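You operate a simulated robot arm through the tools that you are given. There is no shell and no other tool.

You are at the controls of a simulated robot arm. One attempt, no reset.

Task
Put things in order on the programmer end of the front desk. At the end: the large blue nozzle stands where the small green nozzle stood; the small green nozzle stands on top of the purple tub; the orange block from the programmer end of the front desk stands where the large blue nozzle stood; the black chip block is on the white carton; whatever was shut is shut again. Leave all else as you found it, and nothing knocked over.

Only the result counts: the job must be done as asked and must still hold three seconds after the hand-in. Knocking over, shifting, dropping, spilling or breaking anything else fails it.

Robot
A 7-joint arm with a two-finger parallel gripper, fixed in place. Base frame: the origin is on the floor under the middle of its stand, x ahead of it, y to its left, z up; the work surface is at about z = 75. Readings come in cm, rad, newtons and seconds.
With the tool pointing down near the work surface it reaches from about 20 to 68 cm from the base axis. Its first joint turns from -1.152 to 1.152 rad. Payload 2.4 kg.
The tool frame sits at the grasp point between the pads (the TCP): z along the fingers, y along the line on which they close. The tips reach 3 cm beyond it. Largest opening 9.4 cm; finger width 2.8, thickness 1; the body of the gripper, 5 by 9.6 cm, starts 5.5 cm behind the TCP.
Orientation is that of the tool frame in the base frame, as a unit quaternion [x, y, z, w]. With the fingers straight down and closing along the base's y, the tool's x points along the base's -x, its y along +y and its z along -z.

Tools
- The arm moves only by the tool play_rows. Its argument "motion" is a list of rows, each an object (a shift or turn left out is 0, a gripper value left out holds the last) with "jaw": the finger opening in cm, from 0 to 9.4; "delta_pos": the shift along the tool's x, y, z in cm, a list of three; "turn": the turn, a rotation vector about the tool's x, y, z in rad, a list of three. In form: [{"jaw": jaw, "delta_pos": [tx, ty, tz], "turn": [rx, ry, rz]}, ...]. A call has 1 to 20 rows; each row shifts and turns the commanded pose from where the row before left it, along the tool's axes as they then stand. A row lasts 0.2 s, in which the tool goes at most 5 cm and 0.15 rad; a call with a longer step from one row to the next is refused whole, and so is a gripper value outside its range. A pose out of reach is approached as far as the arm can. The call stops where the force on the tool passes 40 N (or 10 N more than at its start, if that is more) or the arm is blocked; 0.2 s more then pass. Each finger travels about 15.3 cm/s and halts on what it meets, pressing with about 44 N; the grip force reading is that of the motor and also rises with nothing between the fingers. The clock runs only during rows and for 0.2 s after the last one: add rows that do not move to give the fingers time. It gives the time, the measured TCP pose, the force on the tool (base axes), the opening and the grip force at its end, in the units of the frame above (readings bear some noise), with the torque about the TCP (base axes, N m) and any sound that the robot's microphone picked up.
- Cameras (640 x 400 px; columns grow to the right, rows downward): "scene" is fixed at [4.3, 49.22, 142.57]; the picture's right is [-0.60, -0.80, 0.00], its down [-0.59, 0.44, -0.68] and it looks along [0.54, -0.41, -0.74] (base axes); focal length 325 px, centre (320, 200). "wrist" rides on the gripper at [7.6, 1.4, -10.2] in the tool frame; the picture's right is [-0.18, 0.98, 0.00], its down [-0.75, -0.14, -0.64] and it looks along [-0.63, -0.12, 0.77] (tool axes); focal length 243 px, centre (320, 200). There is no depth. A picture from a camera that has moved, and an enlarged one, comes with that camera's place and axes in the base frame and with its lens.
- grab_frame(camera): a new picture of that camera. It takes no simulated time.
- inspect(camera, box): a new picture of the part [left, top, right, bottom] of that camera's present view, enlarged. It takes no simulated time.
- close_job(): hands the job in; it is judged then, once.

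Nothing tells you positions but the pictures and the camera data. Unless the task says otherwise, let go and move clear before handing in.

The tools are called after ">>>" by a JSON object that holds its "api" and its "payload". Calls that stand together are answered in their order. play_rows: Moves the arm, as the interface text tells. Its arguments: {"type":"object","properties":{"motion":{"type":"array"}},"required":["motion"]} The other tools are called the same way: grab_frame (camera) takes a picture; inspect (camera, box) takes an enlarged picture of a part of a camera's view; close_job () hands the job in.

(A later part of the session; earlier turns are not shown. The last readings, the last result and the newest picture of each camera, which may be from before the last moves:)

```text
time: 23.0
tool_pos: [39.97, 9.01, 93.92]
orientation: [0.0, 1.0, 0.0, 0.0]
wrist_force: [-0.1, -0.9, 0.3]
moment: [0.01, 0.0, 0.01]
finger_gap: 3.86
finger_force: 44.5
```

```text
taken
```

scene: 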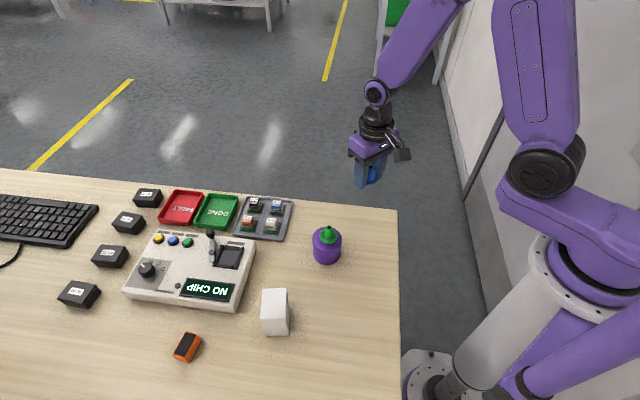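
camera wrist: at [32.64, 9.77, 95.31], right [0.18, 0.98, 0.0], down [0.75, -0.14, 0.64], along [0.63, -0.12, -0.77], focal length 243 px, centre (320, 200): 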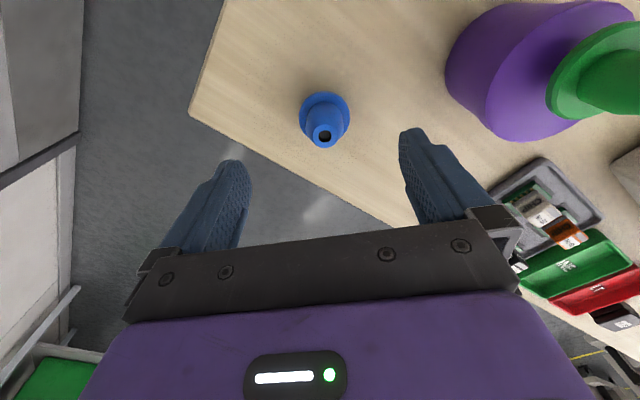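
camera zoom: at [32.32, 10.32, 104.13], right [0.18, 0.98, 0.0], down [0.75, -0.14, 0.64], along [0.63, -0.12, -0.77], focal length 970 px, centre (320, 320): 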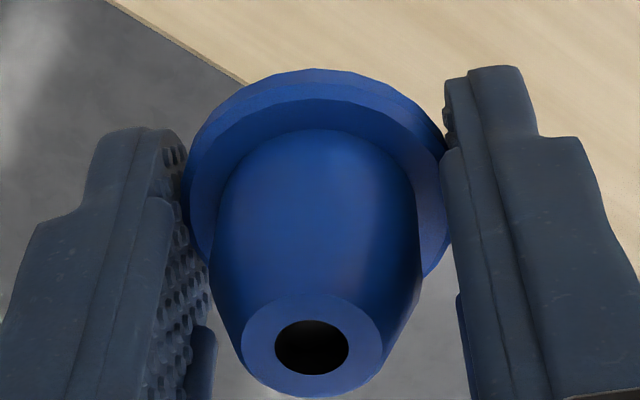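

Blue is held steadily. I'll carry it to the green nozzle's old spot and lower to just above the desk.

>>> {"api": "play_rows", "payload": {"motion": [{"delta_pos": [2.823, 2.82, 0]}, {"delta_pos": [2.823, 2.82, 0]}, {"delta_pos": [2.823, 2.82, 0]}, {"delta_pos": [2.823, 2.82, 0]}, {"delta_pos": [2.823, 2.82, 0]}, {"delta_pos": [2.825, 2.82, 0]}, {}, {"delta_pos": [0, 0, 3.0]}, {"delta_pos": [0, 0, 3.0]}, {"delta_pos": [0, 0, 3.0]}, {"delta_pos": [0, 0, 3.0]}, {"delta_pos": [0, 0, 1.5]}, {"delta_pos": [0, 0, 1.0]}, {}, {}]}}

>>> {"api": "inspect", "payload": {"camera": "scene", "box": [310, 260, 406, 320]}}

>>> {"api": "grab_frame", "payload": {"camera": "wrist"}}

```text
time: 26.2
tool_pos: [23.14, 25.89, 79.25]
orientation: [0.0, 1.0, 0.0, 0.0]
wrist_force: [0.6, 0.4, -2.1]
moment: [0.01, 0.02, 0.02]
finger_gap: 3.88
finger_force: 44.6
```

```text
6.67 times, centred on (358, 290) of scene
camera zoom: at [4.3, 49.22, 142.57], right [-0.6, -0.8, 0.0], down [-0.59, 0.44, -0.68], along [0.54, -0.41, -0.74], focal length 2166 px, centre (67, -400)
```

zoom: 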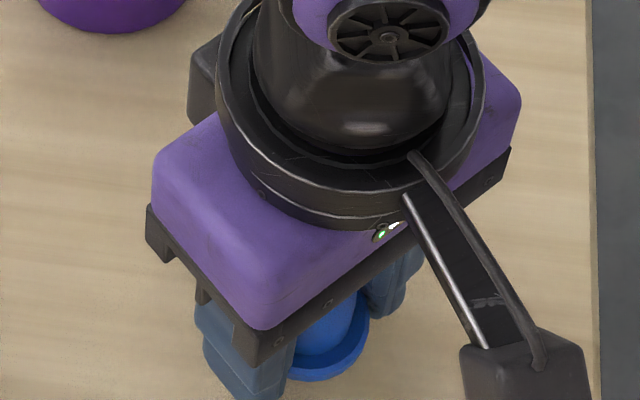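

```text
taken
camera wrist: at [15.45, 27.23, 89.57], right [0.18, 0.98, 0.0], down [0.75, -0.14, 0.64], along [0.63, -0.12, -0.77], focal length 243 px, centre (320, 200)
```

wrist: 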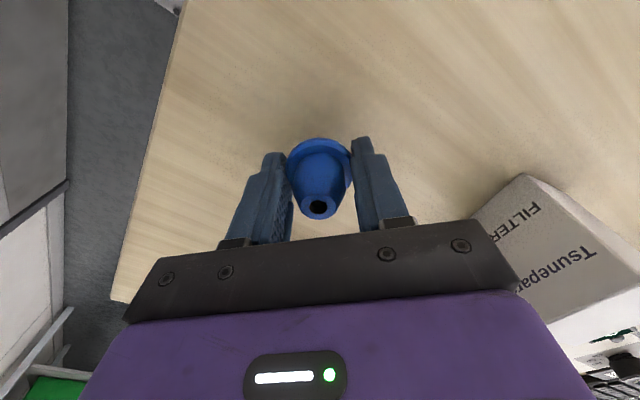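

Still about 0.9 cm to go. Lowering in small steps to contact.

>>> {"api": "play_rows", "payload": {"motion": [{"delta_pos": [0, 0, 0.4]}, {"delta_pos": [0, 0, 0.3]}, {"delta_pos": [0, 0, 0.15]}, {"delta_pos": [0, 0, 0.1]}, {}, {}]}}

```text
time: 27.6
tool_pos: [23.06, 25.91, 78.59]
orientation: [0.0, 1.0, -0.001, 0.0]
wrist_force: [-0.5, -0.3, -1.2]
moment: [0.04, -0.02, 0.0]
finger_gap: 3.83
finger_force: 43.7
```

>>> {"api": "play_rows", "payload": {"motion": [{"delta_pos": [0, 0, 0.1]}, {"delta_pos": [0, 0, 0.1]}, {}]}}

```text
time: 28.4
tool_pos: [23.04, 25.95, 78.33]
orientation: [0.0, 1.0, 0.001, 0.001]
wrist_force: [0.7, -0.6, 35.5]
moment: [-0.03, -0.01, 0.0]
finger_gap: 3.83
finger_force: 43.8
```

Firm contact with the desk (35 N). I'll ease up slightly, release and rise.

>>> {"api": "play_rows", "payload": {"motion": [{"delta_pos": [0, 0, -0.12]}, {}, {"jaw": 4.2}, {"jaw": 5.0}, {"jaw": 6.0}, {"jaw": 7.5}, {}, {"delta_pos": [0, 0, -0.7]}, {"delta_pos": [0, 0, -1.5]}, {"delta_pos": [0, 0, -3.0]}, {"jaw": 9.4, "delta_pos": [0, 0, -3.0]}, {"delta_pos": [0, 0, -3.0]}, {"delta_pos": [0, 0, -3.0]}, {}]}}

>>> {"api": "grab_frame", "payload": {"camera": "wrist"}}

>>> {"api": "grab_frame", "payload": {"camera": "scene"}}

>>> {"api": "inspect", "payload": {"camera": "scene", "box": [332, 290, 380, 320]}}

```text
time: 31.4
tool_pos: [22.88, 25.84, 92.62]
orientation: [0.0, 1.0, 0.0, 0.0]
wrist_force: [0.4, -0.4, -0.1]
moment: [-0.03, -0.01, 0.02]
finger_gap: 9.41
finger_force: 0.0
```

```text
taken
camera wrist: at [15.32, 27.23, 102.85], right [0.18, 0.98, 0.0], down [0.75, -0.14, 0.64], along [0.63, -0.12, -0.77], focal length 243 px, centre (320, 200)
```

wrist: 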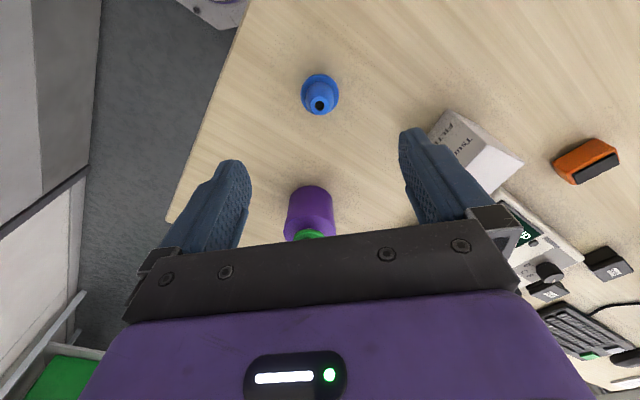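

```text
taken
```

scene: 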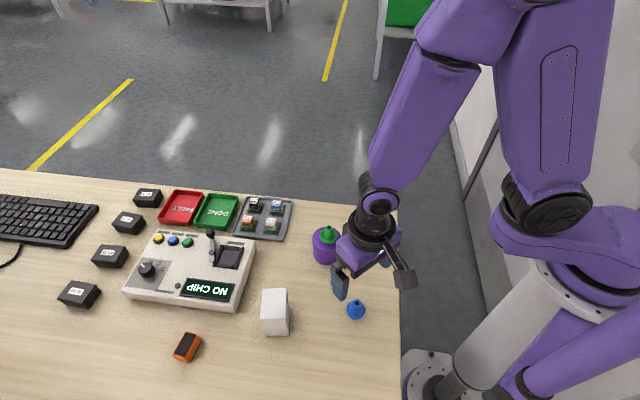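

```text
13.33 times, centred on (356, 305) of scene
camera zoom: at [4.29, 49.21, 142.57], right [-0.6, -0.8, 0.0], down [-0.59, 0.44, -0.68], along [0.54, -0.41, -0.74], focal length 4332 px, centre (-160, -1200)
```

zoom: 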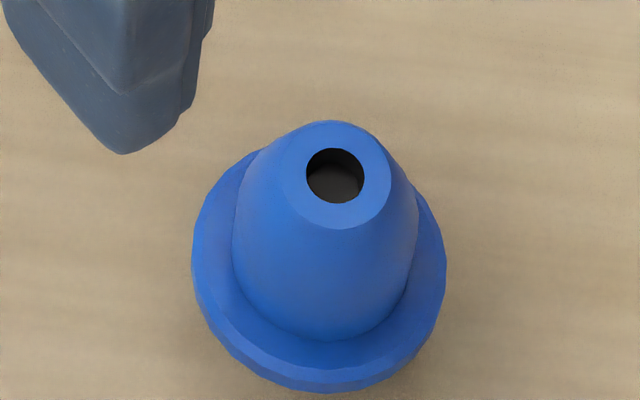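

Blue now sits where green stood, matching the earlier outline within a fraction of a millimetre in the picture. Next is the orange block near (37, 57); zooming to get its orientation.

>>> {"api": "inspect", "payload": {"camera": "scene", "box": [155, 320, 219, 370]}}

>>> {"api": "inspect", "payload": {"camera": "wrist", "box": [540, 120, 636, 200]}}

>>> {"api": "inspect", "payload": {"camera": "scene", "box": [240, 280, 304, 340]}}

```text
8.00 times, centred on (187, 345) of scene
camera zoom: at [4.29, 49.21, 142.57], right [-0.6, -0.8, 0.0], down [-0.59, 0.44, -0.68], along [0.54, -0.41, -0.74], focal length 2599 px, centre (1384, -960)
```

zoom: 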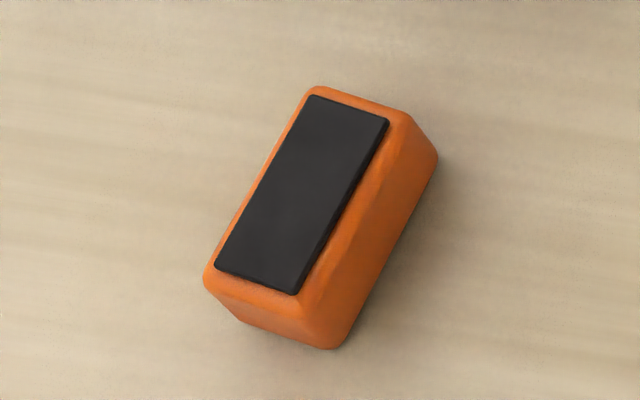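

```text
5.00 times, centred on (588, 160) of wrist
camera zoom: at [15.32, 27.23, 102.85], right [0.18, 0.98, 0.0], down [0.75, -0.14, 0.64], along [0.63, -0.12, -0.77], focal length 1213 px, centre (-1020, 400)
```

zoom: 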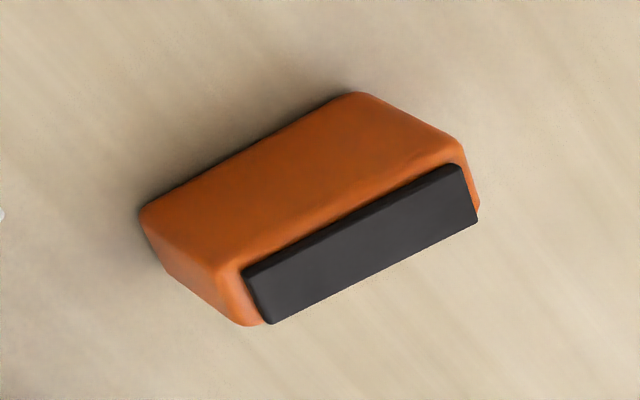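

```text
6.67 times, centred on (272, 310) of scene
camera zoom: at [4.29, 49.21, 142.57], right [-0.6, -0.8, 0.0], down [-0.59, 0.44, -0.68], along [0.54, -0.41, -0.74], focal length 2166 px, centre (640, -533)
```

zoom: 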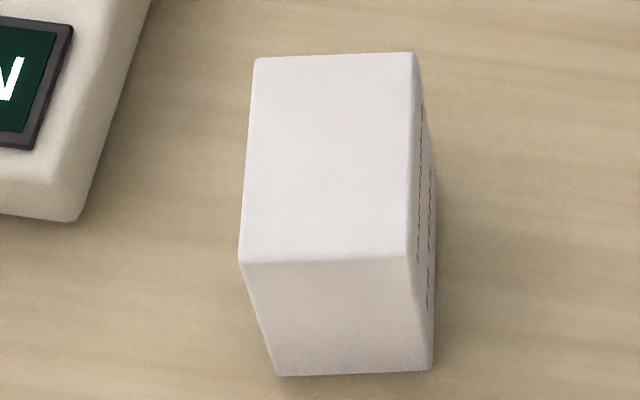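

The orange block is about 2.6 × 4.7 cm and 3 cm tall, centred near (36.8, 57), with its long axis along roughly (-0.59, 0.81). I'll move partway there at height and yaw the tool so the fingers close along the long axis.

>>> {"api": "play_rows", "payload": {"motion": [{"delta_pos": [-1.6, 4.03, -0.4]}, {"delta_pos": [-1.6, 4.03, -0.4]}, {"delta_pos": [-1.6, 4.03, -0.4]}, {"delta_pos": [-1.6, 4.03, -0.4]}, {"delta_pos": [-1.6, 4.03, -0.4]}, {"delta_pos": [-1.6, 4.03, -0.4]}, {"turn": [0, 0, -0.126]}, {"turn": [0, 0, -0.126]}, {"turn": [0, 0, -0.126]}, {"turn": [0, 0, -0.126]}, {"turn": [0, 0, -0.126]}, {}, {}]}}

>>> {"api": "grab_frame", "payload": {"camera": "wrist"}}

>>> {"api": "grab_frame", "payload": {"camera": "scene"}}

```text
time: 34.2
tool_pos: [32.66, 49.93, 95.03]
orientation: [-0.31, 0.951, 0.0, 0.0]
wrist_force: [-0.5, 0.0, 0.2]
moment: [-0.01, 0.01, 0.02]
finger_gap: 9.39
finger_force: 0.1
```

```text
taken
camera wrist: at [25.63, 46.65, 105.18], right [-0.43, 0.9, 0.0], down [0.69, 0.33, 0.64], along [0.58, 0.28, -0.77], focal length 243 px, centre (320, 200)
```

wrist: 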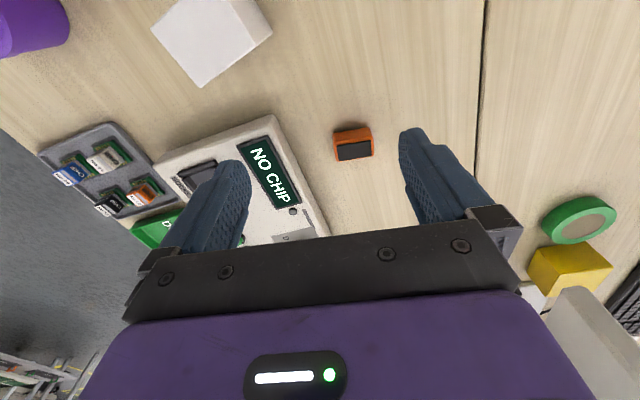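

```text
taken
```

scene: 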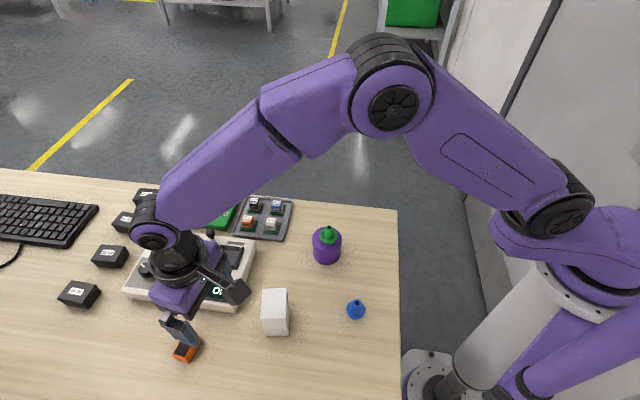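

From here the block's centre reads about (36.75, 56.8), just inside reach. I'll move over it at z 88 and check.

>>> {"api": "play_rows", "payload": {"motion": [{"delta_pos": [-2.45, 1.05, 2.33]}, {"delta_pos": [-2.45, 1.05, 2.33]}, {"delta_pos": [-2.45, 1.04, 2.34]}, {}, {}]}}

>>> {"api": "grab_frame", "payload": {"camera": "wrist"}}

>>> {"api": "inspect", "payload": {"camera": "wrist", "box": [240, 60, 400, 160]}}

>>> {"api": "inspect", "payload": {"camera": "scene", "box": [120, 280, 248, 380]}}

```text
time: 35.4
tool_pos: [36.76, 56.8, 88.03]
orientation: [-0.31, 0.951, 0.001, 0.0]
wrist_force: [-0.5, 0.5, -0.4]
moment: [0.0, -0.02, -0.01]
finger_gap: 9.4
finger_force: 0.0
```

```text
taken
camera wrist: at [29.61, 53.45, 98.15], right [-0.43, 0.9, 0.0], down [0.69, 0.33, 0.64], along [0.58, 0.28, -0.77], focal length 243 px, centre (320, 200)
```

wrist: 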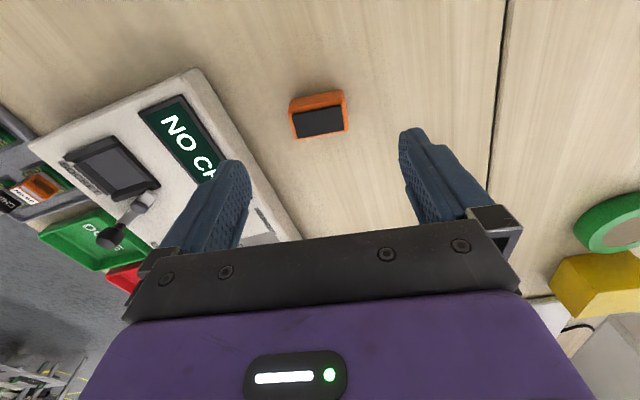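

```text
4.00 times, centred on (320, 110) of wrist
camera zoom: at [29.61, 53.45, 98.15], right [-0.43, 0.9, 0.0], down [0.69, 0.33, 0.64], along [0.58, 0.28, -0.77], focal length 970 px, centre (320, 560)
```

zoom: 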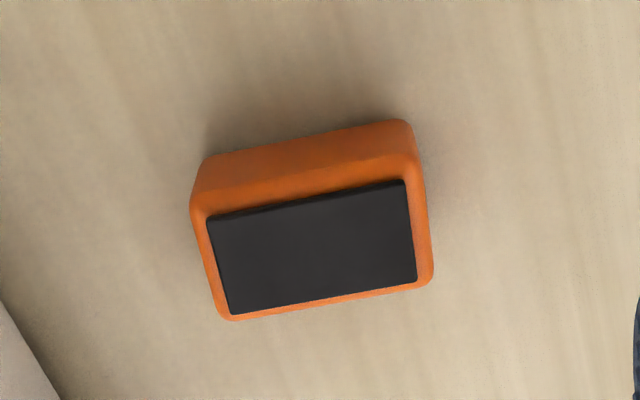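

```text
4.00 times, centred on (184, 330) of scene
camera zoom: at [4.3, 49.22, 142.57], right [-0.6, -0.8, 0.0], down [-0.59, 0.44, -0.68], along [0.54, -0.41, -0.74], focal length 1300 px, centre (864, -320)
```

zoom: 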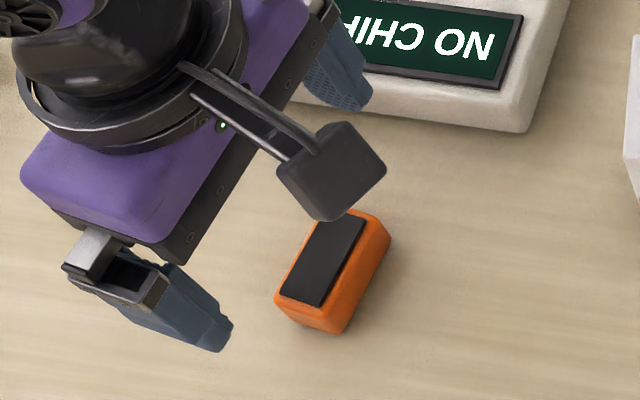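

I'm over the block with the yaw aligned to within a degree. I'll nudge 0.2 cm outward and lower to z 79.7.

>>> {"api": "play_rows", "payload": {"motion": [{"delta_pos": [-0.2, 0.1, 2.0]}, {"delta_pos": [0, 0, 2.5]}, {"delta_pos": [0, 0, 2.5]}, {"delta_pos": [0, 0, 1.3]}, {}, {}]}}

>>> {"api": "grab_frame", "payload": {"camera": "wrist"}}

>>> {"api": "inspect", "payload": {"camera": "wrist", "box": [220, 90, 420, 215]}}

>>> {"api": "inspect", "payload": {"camera": "scene", "box": [120, 280, 248, 380]}}

```text
time: 36.8
tool_pos: [36.9, 57.08, 79.64]
orientation: [-0.31, 0.951, 0.0, 0.0]
wrist_force: [-0.3, 0.3, 0.1]
moment: [-0.05, 0.01, 0.01]
finger_gap: 9.42
finger_force: 0.1
```

```text
taken
camera wrist: at [29.86, 53.66, 89.87], right [-0.43, 0.9, 0.0], down [0.69, 0.33, 0.64], along [0.58, 0.28, -0.77], focal length 243 px, centre (320, 200)
```

wrist: 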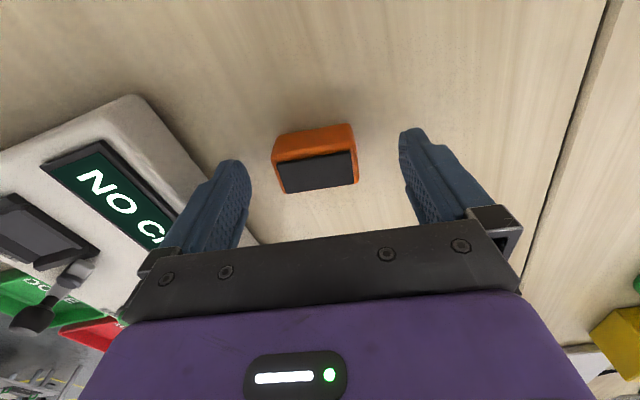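

```text
3.20 times, centred on (320, 152) of wrist
camera zoom: at [29.86, 53.66, 89.87], right [-0.43, 0.9, 0.0], down [0.69, 0.33, 0.64], along [0.58, 0.28, -0.77], focal length 776 px, centre (320, 352)
```

zoom: 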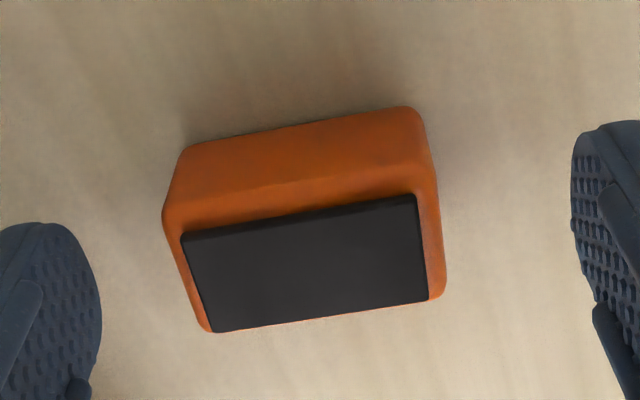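

```text
4.00 times, centred on (184, 330) of scene
camera zoom: at [4.3, 49.22, 142.57], right [-0.6, -0.8, 0.0], down [-0.59, 0.44, -0.68], along [0.54, -0.41, -0.74], focal length 1300 px, centre (864, -320)
```

zoom: 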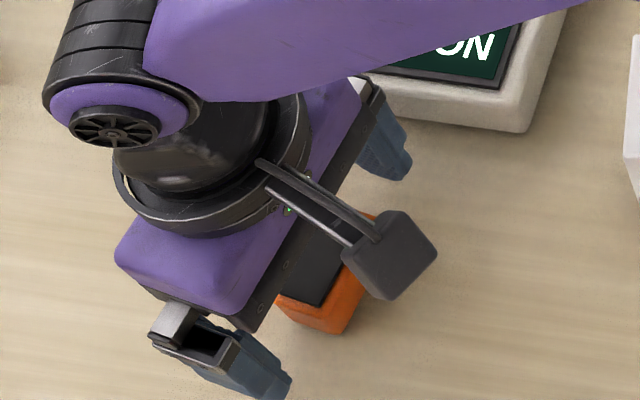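

The block is centred between the fingers. Lowering the last centimetre and closing.

>>> {"api": "play_rows", "payload": {"motion": [{"delta_pos": [0, 0, 0.5]}, {"delta_pos": [0, 0, 0.45]}, {}, {"jaw": 7.0}, {"jaw": 5.5}, {"jaw": 3.5}, {}, {}]}}

>>> {"api": "inspect", "payload": {"camera": "wrist", "box": [220, 90, 420, 215]}}

```text
time: 38.6
tool_pos: [36.87, 57.17, 78.94]
orientation: [-0.311, 0.951, 0.0, 0.0]
wrist_force: [-0.7, -0.5, 1.7]
moment: [0.02, 0.0, 0.01]
finger_gap: 4.86
finger_force: 44.0
```

```text
3.20 times, centred on (320, 152) of wrist
camera zoom: at [29.86, 53.68, 88.97], right [-0.43, 0.9, 0.0], down [0.69, 0.33, 0.64], along [0.58, 0.28, -0.77], focal length 776 px, centre (320, 352)
```

zoom: 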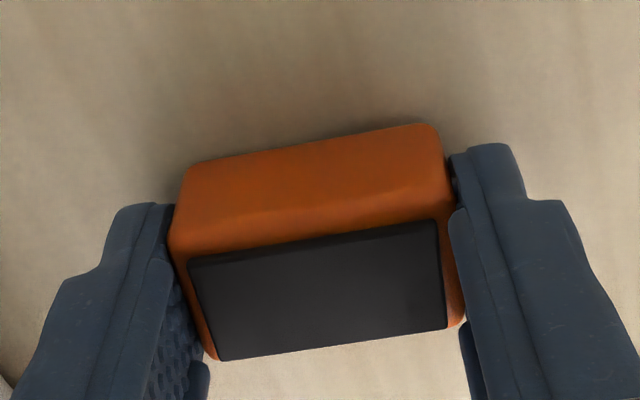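

Gripped with a 4.86 cm gap. Lifting and checking.

>>> {"api": "play_rows", "payload": {"motion": [{"delta_pos": [0, 0, -0.5]}, {"delta_pos": [0, 0, -1.0]}, {"delta_pos": [0, 0, -2.0]}, {"delta_pos": [0, 0, -3.0]}, {"delta_pos": [0, 0, -3.0]}, {"delta_pos": [0, 0, -3.0]}, {"delta_pos": [0, 0, -3.8]}, {}]}}

>>> {"api": "inspect", "payload": {"camera": "wrist", "box": [220, 90, 420, 215]}}

>>> {"api": "grab_frame", "payload": {"camera": "scene"}}

```text
time: 40.4
tool_pos: [36.93, 57.11, 95.17]
orientation: [-0.31, 0.951, 0.0, 0.0]
wrist_force: [-0.5, 0.4, -1.0]
moment: [0.01, -0.01, 0.02]
finger_gap: 4.89
finger_force: 43.7
```

```text
3.20 times, centred on (320, 152) of wrist
camera zoom: at [29.79, 53.74, 105.29], right [-0.43, 0.9, 0.0], down [0.69, 0.33, 0.64], along [0.58, 0.28, -0.77], focal length 776 px, centre (320, 352)
```

zoom: 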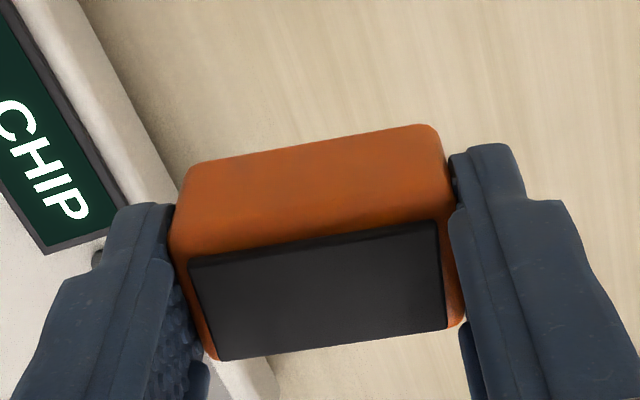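

```text
taken
```

scene: 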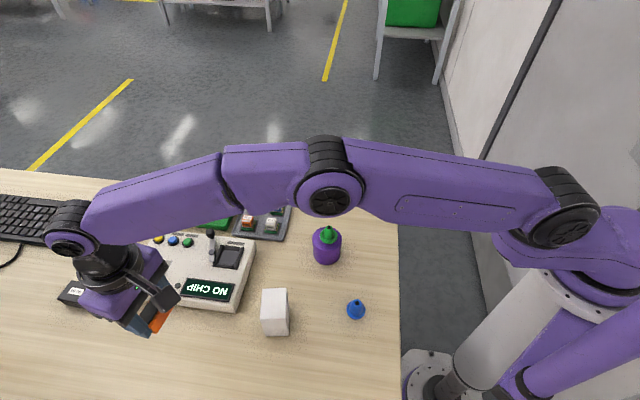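

The block is held level. I'll turn the tool back and carry it at z 95 to the blue nozzle's old spot.

>>> {"api": "play_rows", "payload": {"motion": [{"turn": [0, 0, 0.126]}, {"turn": [0, 0, 0.126]}, {"turn": [0, 0, 0.126]}, {"turn": [0, 0, 0.126]}, {"turn": [0, 0, 0.126]}, {"delta_pos": [-0.24, -3.44, 0]}, {"delta_pos": [-0.24, -3.44, 0]}, {"delta_pos": [-0.24, -3.44, 0]}, {"delta_pos": [-0.24, -3.44, 0]}, {"delta_pos": [-0.24, -3.44, 0]}, {"delta_pos": [-0.24, -3.44, 0]}, {"delta_pos": [-0.24, -3.44, 0]}, {"delta_pos": [-0.24, -3.44, 0]}, {"delta_pos": [-0.24, -3.44, 0]}, {"delta_pos": [-0.24, -3.44, 0]}, {"delta_pos": [-0.24, -3.44, 0]}, {"delta_pos": [-0.24, -3.44, 0]}, {"delta_pos": [-0.24, -3.44, 0]}, {"delta_pos": [-0.18, -3.48, 0]}, {}]}}

>>> {"api": "grab_frame", "payload": {"camera": "wrist"}}

>>> {"api": "grab_frame", "payload": {"camera": "scene"}}

```text
time: 44.6
tool_pos: [40.13, 8.87, 95.06]
orientation: [0.0, 1.0, 0.0, 0.0]
wrist_force: [-0.2, 0.3, 0.0]
moment: [-0.02, 0.0, 0.02]
finger_gap: 4.89
finger_force: 44.0
```

```text
taken
camera wrist: at [32.52, 10.31, 105.2], right [0.18, 0.98, 0.0], down [0.75, -0.14, 0.64], along [0.63, -0.12, -0.77], focal length 243 px, centre (320, 200)
```

wrist: 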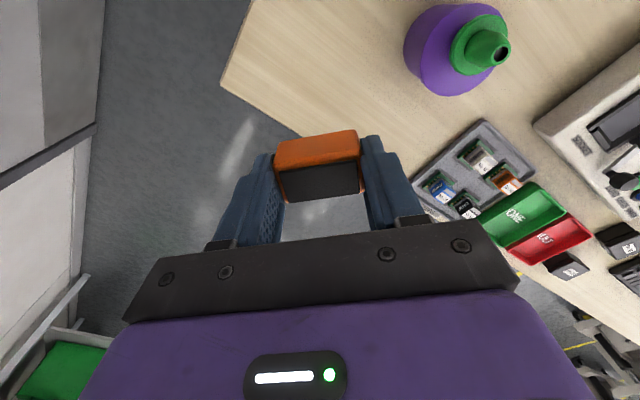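

```text
taken
```

scene: 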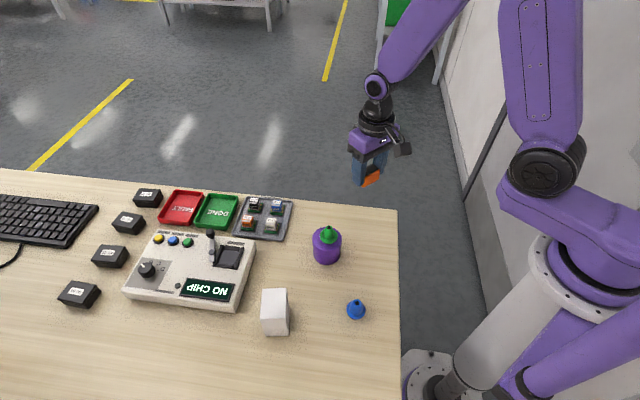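

Positioned over the spot. Lowering to just above contact.

>>> {"api": "play_rows", "payload": {"motion": [{"delta_pos": [0, 0, 3.0]}, {"delta_pos": [0, 0, 3.0]}, {"delta_pos": [0, 0, 3.0]}, {"delta_pos": [0, 0, 3.0]}, {"delta_pos": [0, 0, 2.0]}, {"delta_pos": [0, 0, 1.0]}, {"delta_pos": [0, 0, 0.6]}, {}, {}]}}

>>> {"api": "inspect", "payload": {"camera": "scene", "box": [310, 180, 406, 240]}}

```text
time: 46.6
tool_pos: [40.19, 8.87, 79.5]
orientation: [0.0, 1.0, 0.0, 0.0]
wrist_force: [0.5, -0.2, 0.2]
moment: [-0.02, -0.02, -0.01]
finger_gap: 4.9
finger_force: 43.6
```

```text
6.67 times, centred on (358, 210) of scene
camera zoom: at [4.3, 49.22, 142.57], right [-0.6, -0.8, 0.0], down [-0.59, 0.44, -0.68], along [0.54, -0.41, -0.74], focal length 2166 px, centre (67, 133)
```

zoom: 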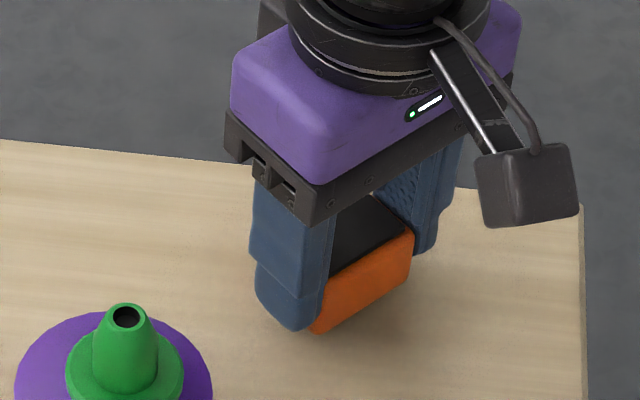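

>>> {"api": "play_rows", "payload": {"motion": [{"delta_pos": [0, 0, 0.25]}, {"delta_pos": [0, 0, 0.15]}, {"delta_pos": [0, 0, 0.1]}, {}]}}

```text
time: 47.6
tool_pos: [40.21, 8.95, 78.91]
orientation: [0.0, 1.0, 0.0, 0.0]
wrist_force: [-0.1, 0.0, -0.1]
moment: [-0.02, -0.05, 0.01]
finger_gap: 4.89
finger_force: 44.2
```

>>> {"api": "play_rows", "payload": {"motion": [{"delta_pos": [0, 0, 0.08]}, {"delta_pos": [0, 0, 0.08]}, {}]}}

```text
time: 48.4
tool_pos: [40.09, 8.77, 78.8]
orientation: [0.0, 1.0, 0.0, 0.0]
wrist_force: [-0.9, -1.2, 10.2]
moment: [0.07, -0.01, -0.02]
finger_gap: 4.87
finger_force: 43.7
```

Contact at 10 N. Releasing and rising.

>>> {"api": "play_rows", "payload": {"motion": [{"jaw": 5.2}, {"jaw": 6.0}, {"jaw": 7.5}, {}, {"delta_pos": [0, 0, -0.7]}, {"delta_pos": [0, 0, -1.5]}, {"delta_pos": [0, 0, -3.0]}, {"jaw": 9.4, "delta_pos": [0, 0, -3.0]}, {"delta_pos": [0, 0, -4.0]}, {"delta_pos": [0, 0, -4.0]}, {}]}}

>>> {"api": "inspect", "payload": {"camera": "scene", "box": [310, 180, 406, 240]}}

>>> {"api": "grab_frame", "payload": {"camera": "wrist"}}

>>> {"api": "inspect", "payload": {"camera": "wrist", "box": [380, 120, 580, 245]}}

>>> {"api": "inspect", "payload": {"camera": "scene", "box": [225, 190, 305, 245]}}

```text
time: 50.8
tool_pos: [40.12, 8.8, 95.04]
orientation: [0.0, 1.0, 0.0, 0.0]
wrist_force: [-0.4, 0.4, 1.4]
moment: [-0.02, -0.01, -0.01]
finger_gap: 9.41
finger_force: 0.0
```

```text
6.67 times, centred on (358, 210) of scene
camera zoom: at [4.29, 49.22, 142.57], right [-0.6, -0.8, 0.0], down [-0.59, 0.44, -0.68], along [0.54, -0.41, -0.74], focal length 2166 px, centre (67, 133)
```

zoom: 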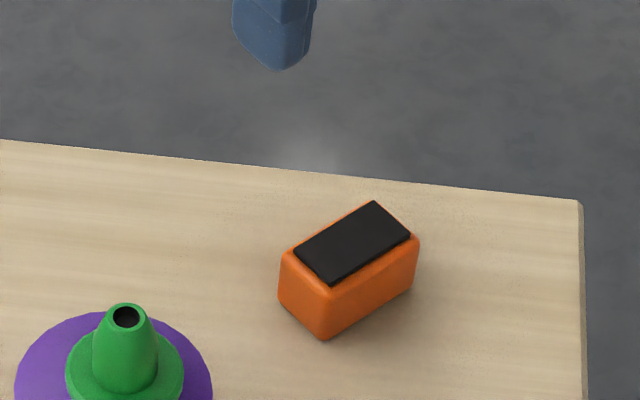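

```text
taken
camera wrist: at [32.49, 10.23, 105.23], right [0.18, 0.98, 0.0], down [0.75, -0.14, 0.64], along [0.63, -0.12, -0.77], focal length 243 px, centre (320, 200)
```

wrist: 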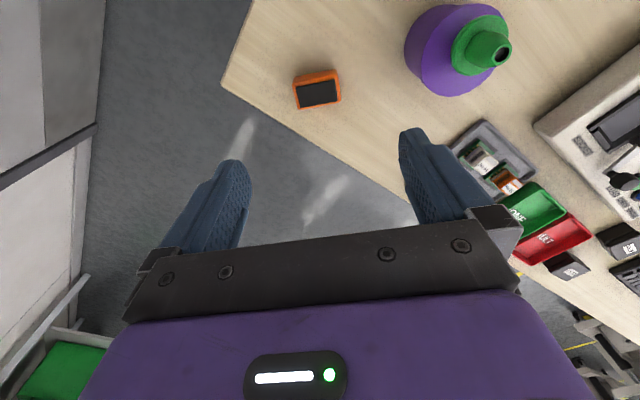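

```text
3.20 times, centred on (480, 182) of wrist
camera zoom: at [32.49, 10.23, 105.23], right [0.18, 0.98, 0.0], down [0.75, -0.14, 0.64], along [0.63, -0.12, -0.77], focal length 776 px, centre (-192, 256)
```

zoom: 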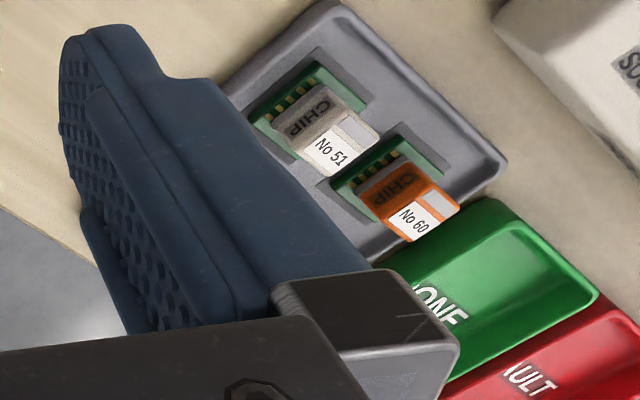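

```text
7.27 times, centred on (265, 218) of scene
camera zoom: at [4.29, 49.22, 142.57], right [-0.6, -0.8, 0.0], down [-0.59, 0.44, -0.68], along [0.54, -0.41, -0.74], focal length 2363 px, centre (720, 73)
```

zoom: 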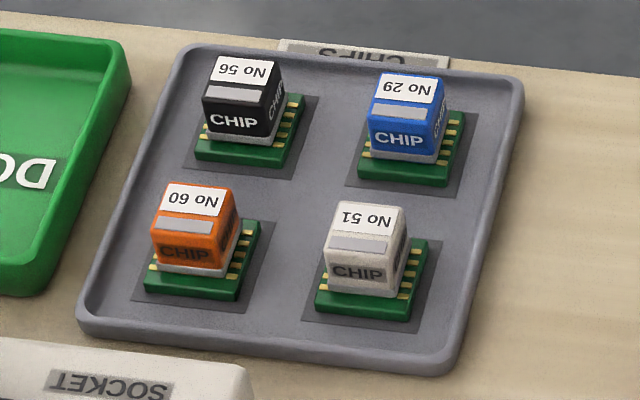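

The orange block is standing at the spot. I'll measure how well it matches the blue nozzle's old place with tighter zooms.

>>> {"api": "inspect", "payload": {"camera": "scene", "box": [338, 202, 386, 232]}}

>>> {"api": "inspect", "payload": {"camera": "wrist", "box": [277, 60, 357, 110]}}

```text
13.33 times, centred on (362, 217) of scene
camera zoom: at [4.29, 49.22, 142.57], right [-0.6, -0.8, 0.0], down [-0.59, 0.44, -0.68], along [0.54, -0.41, -0.74], focal length 4332 px, centre (-240, -27)
```

zoom: 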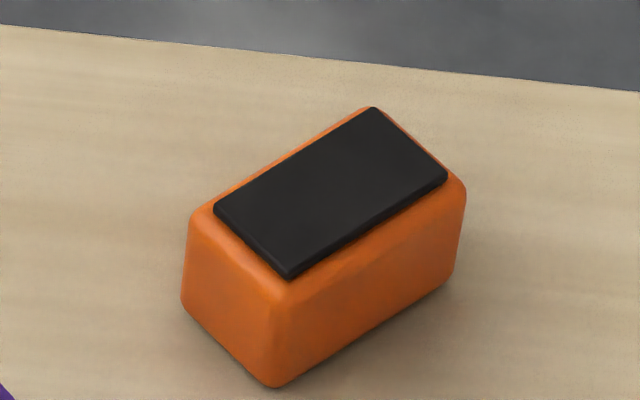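

```text
8.00 times, centred on (317, 85) of wrist
camera zoom: at [32.49, 10.23, 105.23], right [0.18, 0.98, 0.0], down [0.75, -0.14, 0.64], along [0.63, -0.12, -0.77], focal length 1941 px, centre (344, 1120)
```

zoom: 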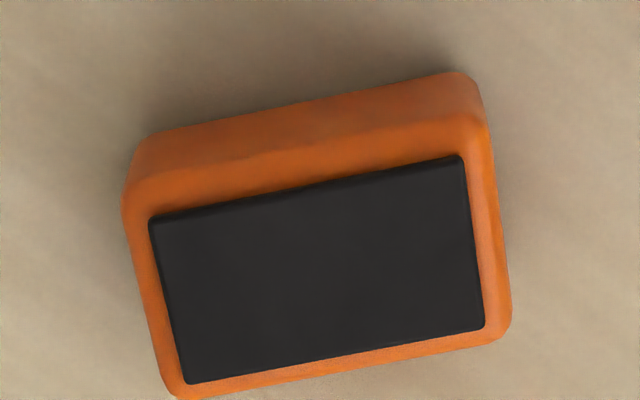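

By wrist view the block matches the blue nozzle's old place to within a few millimetres, so I accept it. Next is the black chip in the tray near (61.5, 28.8); I'll approach at height and yaw 45° to line up with the tray.

>>> {"api": "play_rows", "payload": {"motion": [{"delta_pos": [-2.5, 2.67, 0]}, {"delta_pos": [-2.5, 2.67, 0]}, {"delta_pos": [-2.5, 2.67, 0]}, {"delta_pos": [-2.5, 2.67, 0]}, {"delta_pos": [-2.5, 2.67, 0]}, {"delta_pos": [-2.5, 2.67, 0]}, {"turn": [0, 0, -0.131]}, {"turn": [0, 0, -0.131]}, {"turn": [0, 0, -0.131]}, {"turn": [0, 0, -0.131]}, {"turn": [0, 0, -0.131]}, {"turn": [0, 0, -0.13]}, {}, {}]}}

>>> {"api": "grab_frame", "payload": {"camera": "wrist"}}

>>> {"api": "inspect", "payload": {"camera": "wrist", "box": [220, 60, 420, 185]}}

>>> {"api": "grab_frame", "payload": {"camera": "scene"}}

```text
time: 53.8
tool_pos: [55.26, 24.85, 95.02]
orientation: [-0.383, 0.924, 0.0, 0.0]
wrist_force: [-0.1, -0.2, 0.4]
moment: [-0.01, -0.01, 0.0]
finger_gap: 9.38
finger_force: 0.0
```

```text
taken
camera wrist: at [48.75, 20.47, 105.18], right [-0.57, 0.82, 0.0], down [0.63, 0.43, 0.64], along [0.53, 0.36, -0.77], focal length 243 px, centre (320, 200)
```

wrist: 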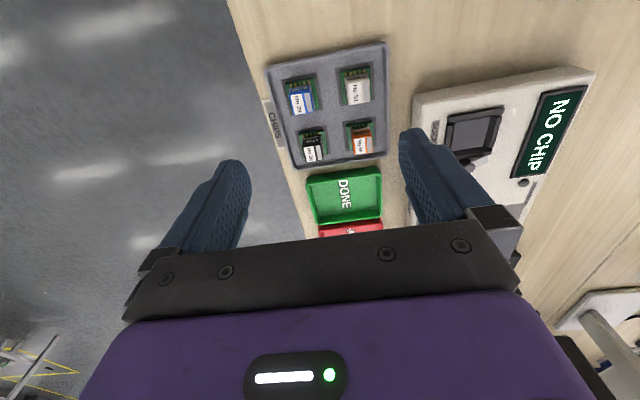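

```text
3.20 times, centred on (320, 122) of wrist
camera zoom: at [48.75, 20.47, 105.18], right [-0.57, 0.82, 0.0], down [0.63, 0.43, 0.64], along [0.53, 0.36, -0.77], focal length 776 px, centre (320, 448)
```

zoom: 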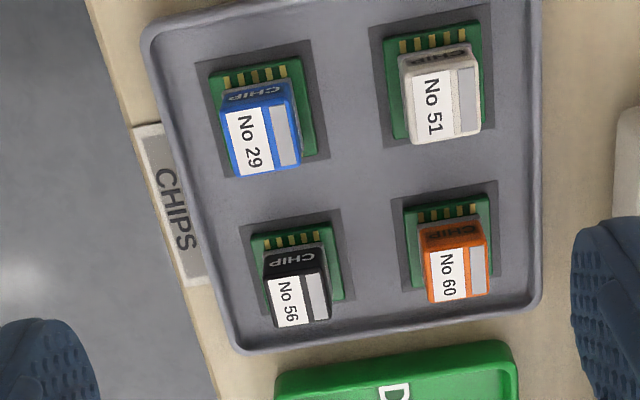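

```text
taken
```

scene: 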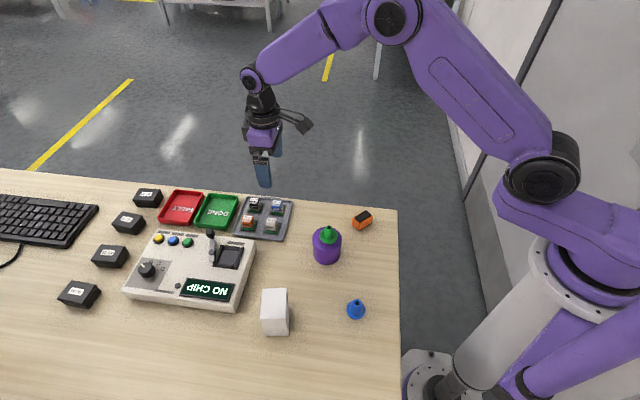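

The black chip is at about (61.3, 28.15) with its top near z 78.6, and its neighbours are about 6 cm away. I'll narrow the jaws to 5.5 and move over it at z 88.

>>> {"api": "play_rows", "payload": {"motion": [{"jaw": 5.5, "delta_pos": [-2.2, -0.65, 2.33]}, {"delta_pos": [-2.2, -0.65, 2.33]}, {"delta_pos": [-2.2, -0.64, 2.34]}, {}, {}]}}

>>> {"api": "grab_frame", "payload": {"camera": "wrist"}}

>>> {"api": "inspect", "payload": {"camera": "wrist", "box": [220, 60, 420, 185]}}

>>> {"api": "inspect", "payload": {"camera": "scene", "box": [205, 160, 317, 245]}}

```text
time: 55.0
tool_pos: [61.11, 28.31, 88.06]
orientation: [-0.382, 0.924, 0.0, 0.0]
wrist_force: [0.5, 0.5, 0.1]
moment: [0.04, 0.01, 0.0]
finger_gap: 5.49
finger_force: 0.0
```

```text
taken
camera wrist: at [54.69, 23.79, 98.21], right [-0.56, 0.83, 0.0], down [0.63, 0.43, 0.64], along [0.53, 0.36, -0.77], focal length 243 px, centre (320, 200)
```

wrist: 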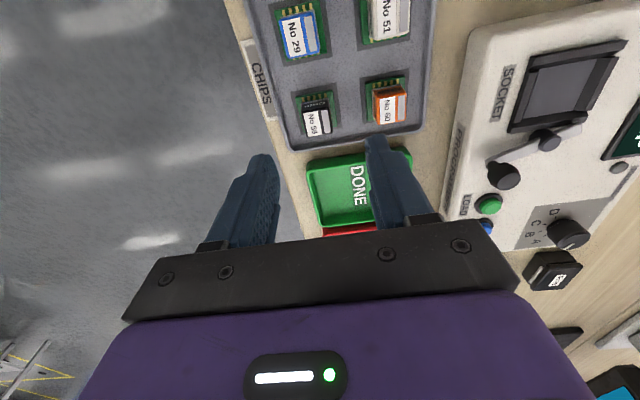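

```text
3.20 times, centred on (320, 122) of wrist
camera zoom: at [54.69, 23.79, 98.21], right [-0.56, 0.83, 0.0], down [0.63, 0.43, 0.64], along [0.53, 0.36, -0.77], focal length 776 px, centre (320, 448)
```

zoom: 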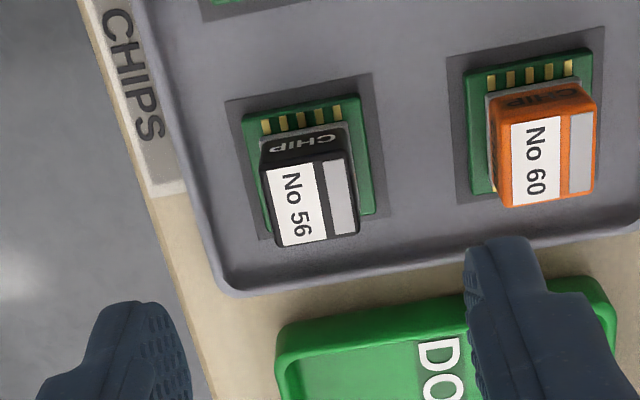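

```text
4.71 times, centred on (261, 202) of scene
camera zoom: at [4.3, 49.22, 142.57], right [-0.6, -0.8, 0.0], down [-0.59, 0.44, -0.68], along [0.54, -0.41, -0.74], focal length 1529 px, centre (598, 188)
```

zoom: 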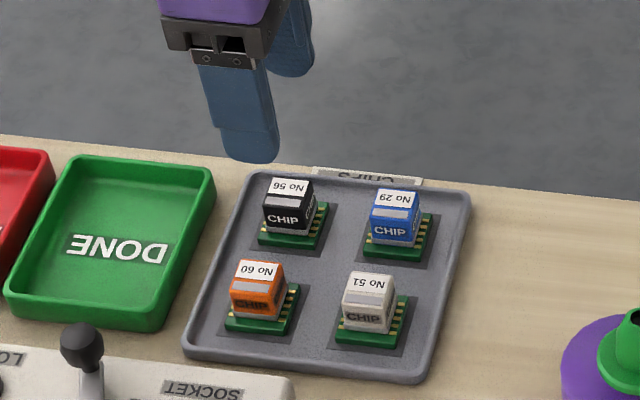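

The chip lines up between the fingers. I'll lower to z 82.5, tips just above its top, and check again.

>>> {"api": "play_rows", "payload": {"motion": [{"delta_pos": [-0.1, -0.05, 2.0]}, {"delta_pos": [0, 0, 2.0]}, {"delta_pos": [0, 0, 1.5]}, {}, {}]}}

>>> {"api": "grab_frame", "payload": {"camera": "wrist"}}

>>> {"api": "inspect", "payload": {"camera": "wrist", "box": [220, 90, 420, 215]}}

>>> {"api": "inspect", "payload": {"camera": "scene", "box": [215, 180, 295, 240]}}

```text
time: 56.2
tool_pos: [61.25, 28.29, 82.46]
orientation: [-0.382, 0.924, 0.0, 0.001]
wrist_force: [0.7, 0.0, 0.3]
moment: [0.01, 0.01, 0.0]
finger_gap: 5.52
finger_force: 0.0
```

```text
taken
camera wrist: at [54.77, 23.83, 92.66], right [-0.56, 0.83, 0.0], down [0.63, 0.43, 0.64], along [0.53, 0.36, -0.77], focal length 243 px, centre (320, 200)
```

wrist: 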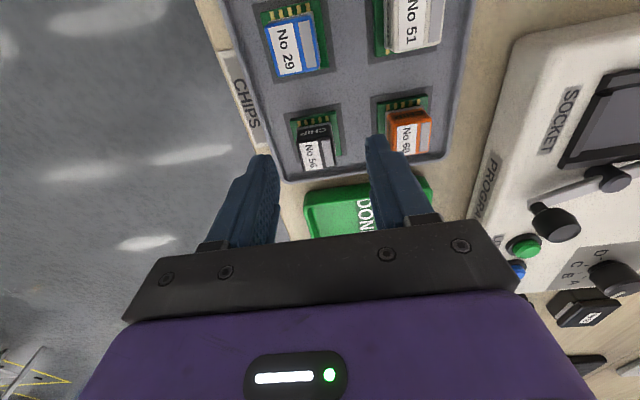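

```text
3.20 times, centred on (320, 152) of wrist
camera zoom: at [54.77, 23.83, 92.66], right [-0.56, 0.83, 0.0], down [0.63, 0.43, 0.64], along [0.53, 0.36, -0.77], focal length 776 px, centre (320, 352)
```

zoom: 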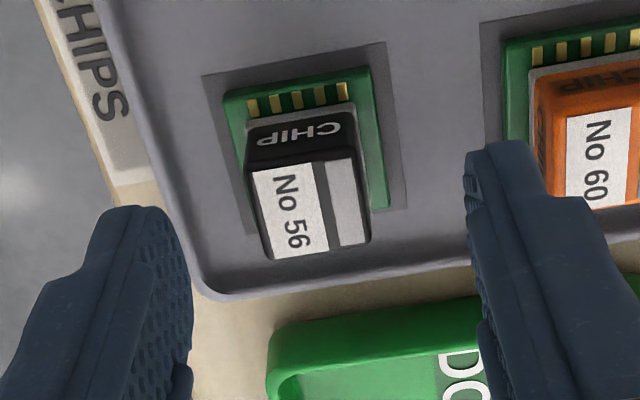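

```text
6.67 times, centred on (255, 210) of scene
camera zoom: at [4.3, 49.22, 142.57], right [-0.6, -0.8, 0.0], down [-0.59, 0.44, -0.68], along [0.54, -0.41, -0.74], focal length 2166 px, centre (753, 133)
```

zoom: 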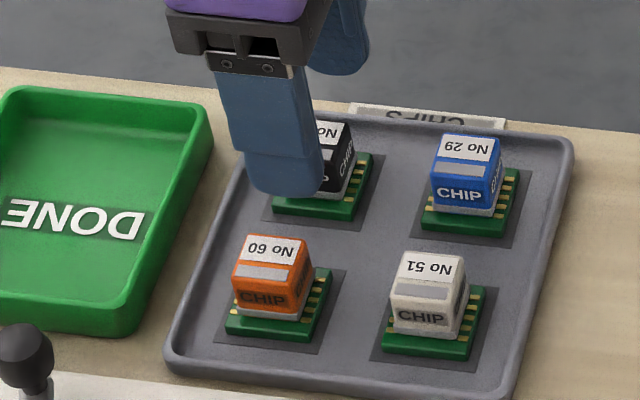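

The block sits about 0.2 cm toward one finger, so I'll shift to centre it and lower to z 80. The tips then stay above the tray rim and circuit board.

>>> {"api": "play_rows", "payload": {"motion": [{"delta_pos": [-0.1, -0.18, 0]}, {"delta_pos": [0, 0, 1.0]}, {"delta_pos": [0, 0, 0.9]}, {"delta_pos": [0, 0, 0.5]}, {}, {}]}}

>>> {"api": "inspect", "payload": {"camera": "wrist", "box": [220, 90, 420, 215]}}

>>> {"api": "inspect", "payload": {"camera": "scene", "box": [215, 180, 295, 240]}}

```text
time: 57.6
tool_pos: [61.37, 28.21, 80.08]
orientation: [-0.382, 0.924, 0.001, 0.0]
wrist_force: [0.0, -0.3, -0.3]
moment: [0.05, 0.02, 0.01]
finger_gap: 5.48
finger_force: 0.0
```

```text
3.20 times, centred on (320, 152) of wrist
camera zoom: at [55.05, 23.76, 90.26], right [-0.56, 0.83, 0.0], down [0.63, 0.43, 0.64], along [0.53, 0.36, -0.77], focal length 776 px, centre (320, 352)
```

zoom: 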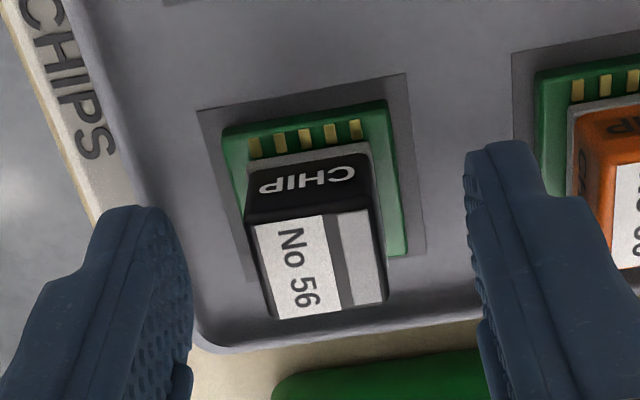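

```text
6.67 times, centred on (255, 210) of scene
camera zoom: at [4.3, 49.22, 142.57], right [-0.6, -0.8, 0.0], down [-0.59, 0.44, -0.68], along [0.54, -0.41, -0.74], focal length 2166 px, centre (753, 133)
```

zoom: 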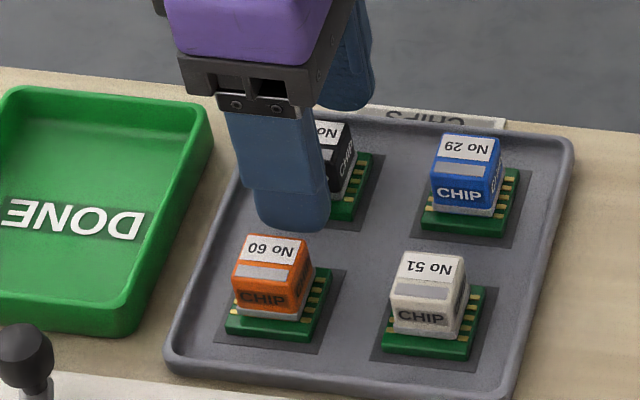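

Centred well. Closing on the chip block.

>>> {"api": "play_rows", "payload": {"motion": [{"jaw": 4.0}, {"jaw": 3.0}, {"jaw": 1.0}, {}, {}]}}

>>> {"api": "inspect", "payload": {"camera": "wrist", "box": [220, 90, 420, 215]}}

```text
time: 58.8
tool_pos: [61.48, 28.14, 80.07]
orientation: [-0.384, 0.923, 0.0, 0.0]
wrist_force: [-0.5, -0.7, -0.2]
moment: [0.0, 0.02, -0.01]
finger_gap: 2.25
finger_force: 43.8
```

```text
3.20 times, centred on (320, 152) of wrist
camera zoom: at [55.05, 23.76, 90.26], right [-0.56, 0.83, 0.0], down [0.63, 0.43, 0.64], along [0.53, 0.36, -0.77], focal length 776 px, centre (320, 352)
```

zoom: 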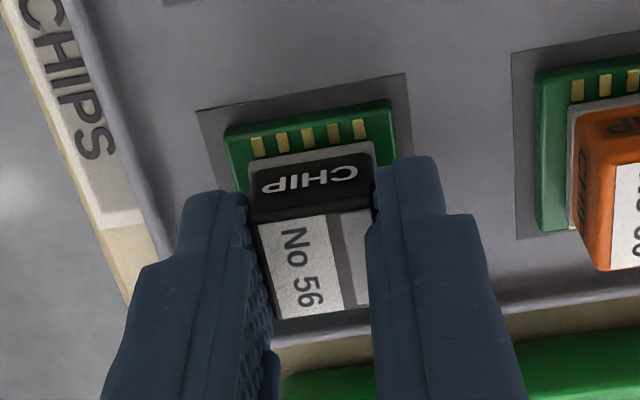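

Gripped at 2.25 cm. Lifting slowly out of the tray.

>>> {"api": "play_rows", "payload": {"motion": [{"delta_pos": [0, 0, -0.4]}, {"delta_pos": [0, 0, -0.6]}, {"delta_pos": [0, 0, -1.0]}, {"delta_pos": [0, 0, -2.0]}, {"delta_pos": [0, 0, -3.0]}, {"delta_pos": [0, 0, -4.0]}, {"delta_pos": [0, 0, -4.0]}, {}]}}

>>> {"api": "grab_frame", "payload": {"camera": "wrist"}}

>>> {"api": "inspect", "payload": {"camera": "wrist", "box": [220, 90, 420, 215]}}

>>> {"api": "inspect", "payload": {"camera": "scene", "box": [205, 140, 325, 245]}}

```text
time: 60.6
tool_pos: [61.45, 28.26, 95.11]
orientation: [-0.383, 0.924, 0.0, 0.001]
wrist_force: [-0.5, -0.1, -0.9]
moment: [0.03, -0.02, -0.02]
finger_gap: 2.25
finger_force: 44.5
```

```text
taken
camera wrist: at [54.97, 23.79, 105.26], right [-0.56, 0.83, 0.0], down [0.63, 0.43, 0.64], along [0.53, 0.36, -0.77], focal length 243 px, centre (320, 200)
```

wrist: 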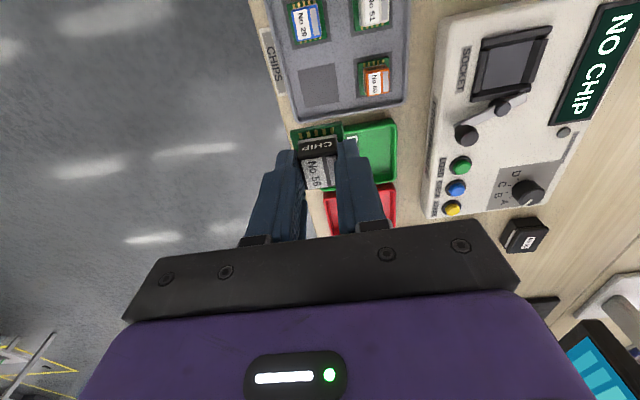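

```text
3.20 times, centred on (320, 152) of wrist
camera zoom: at [54.97, 23.79, 105.26], right [-0.56, 0.83, 0.0], down [0.63, 0.43, 0.64], along [0.53, 0.36, -0.77], focal length 776 px, centre (320, 352)
```

zoom: 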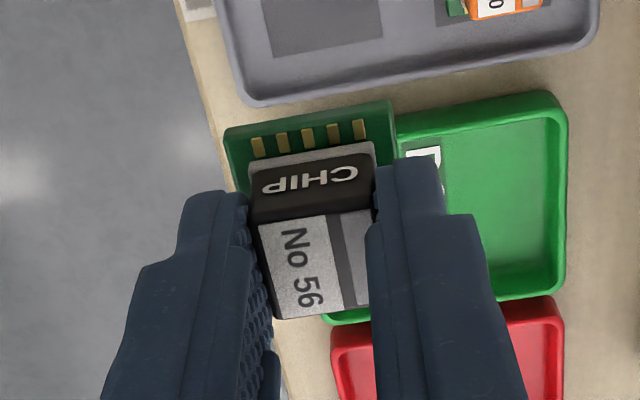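

```text
3.81 times, centred on (265, 192) of scene
camera zoom: at [4.3, 49.22, 142.57], right [-0.6, -0.8, 0.0], down [-0.59, 0.44, -0.68], along [0.54, -0.41, -0.74], focal length 1238 px, centre (530, 229)
```

zoom: 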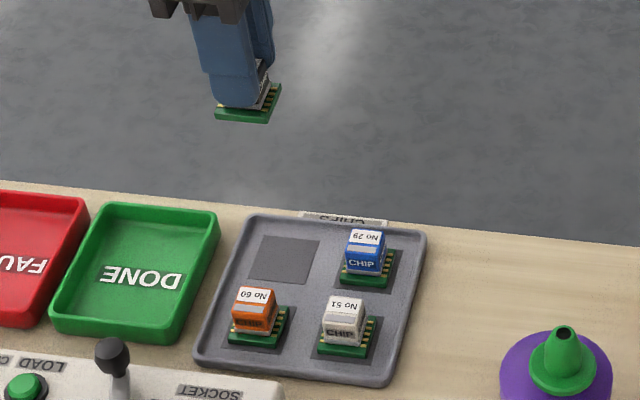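

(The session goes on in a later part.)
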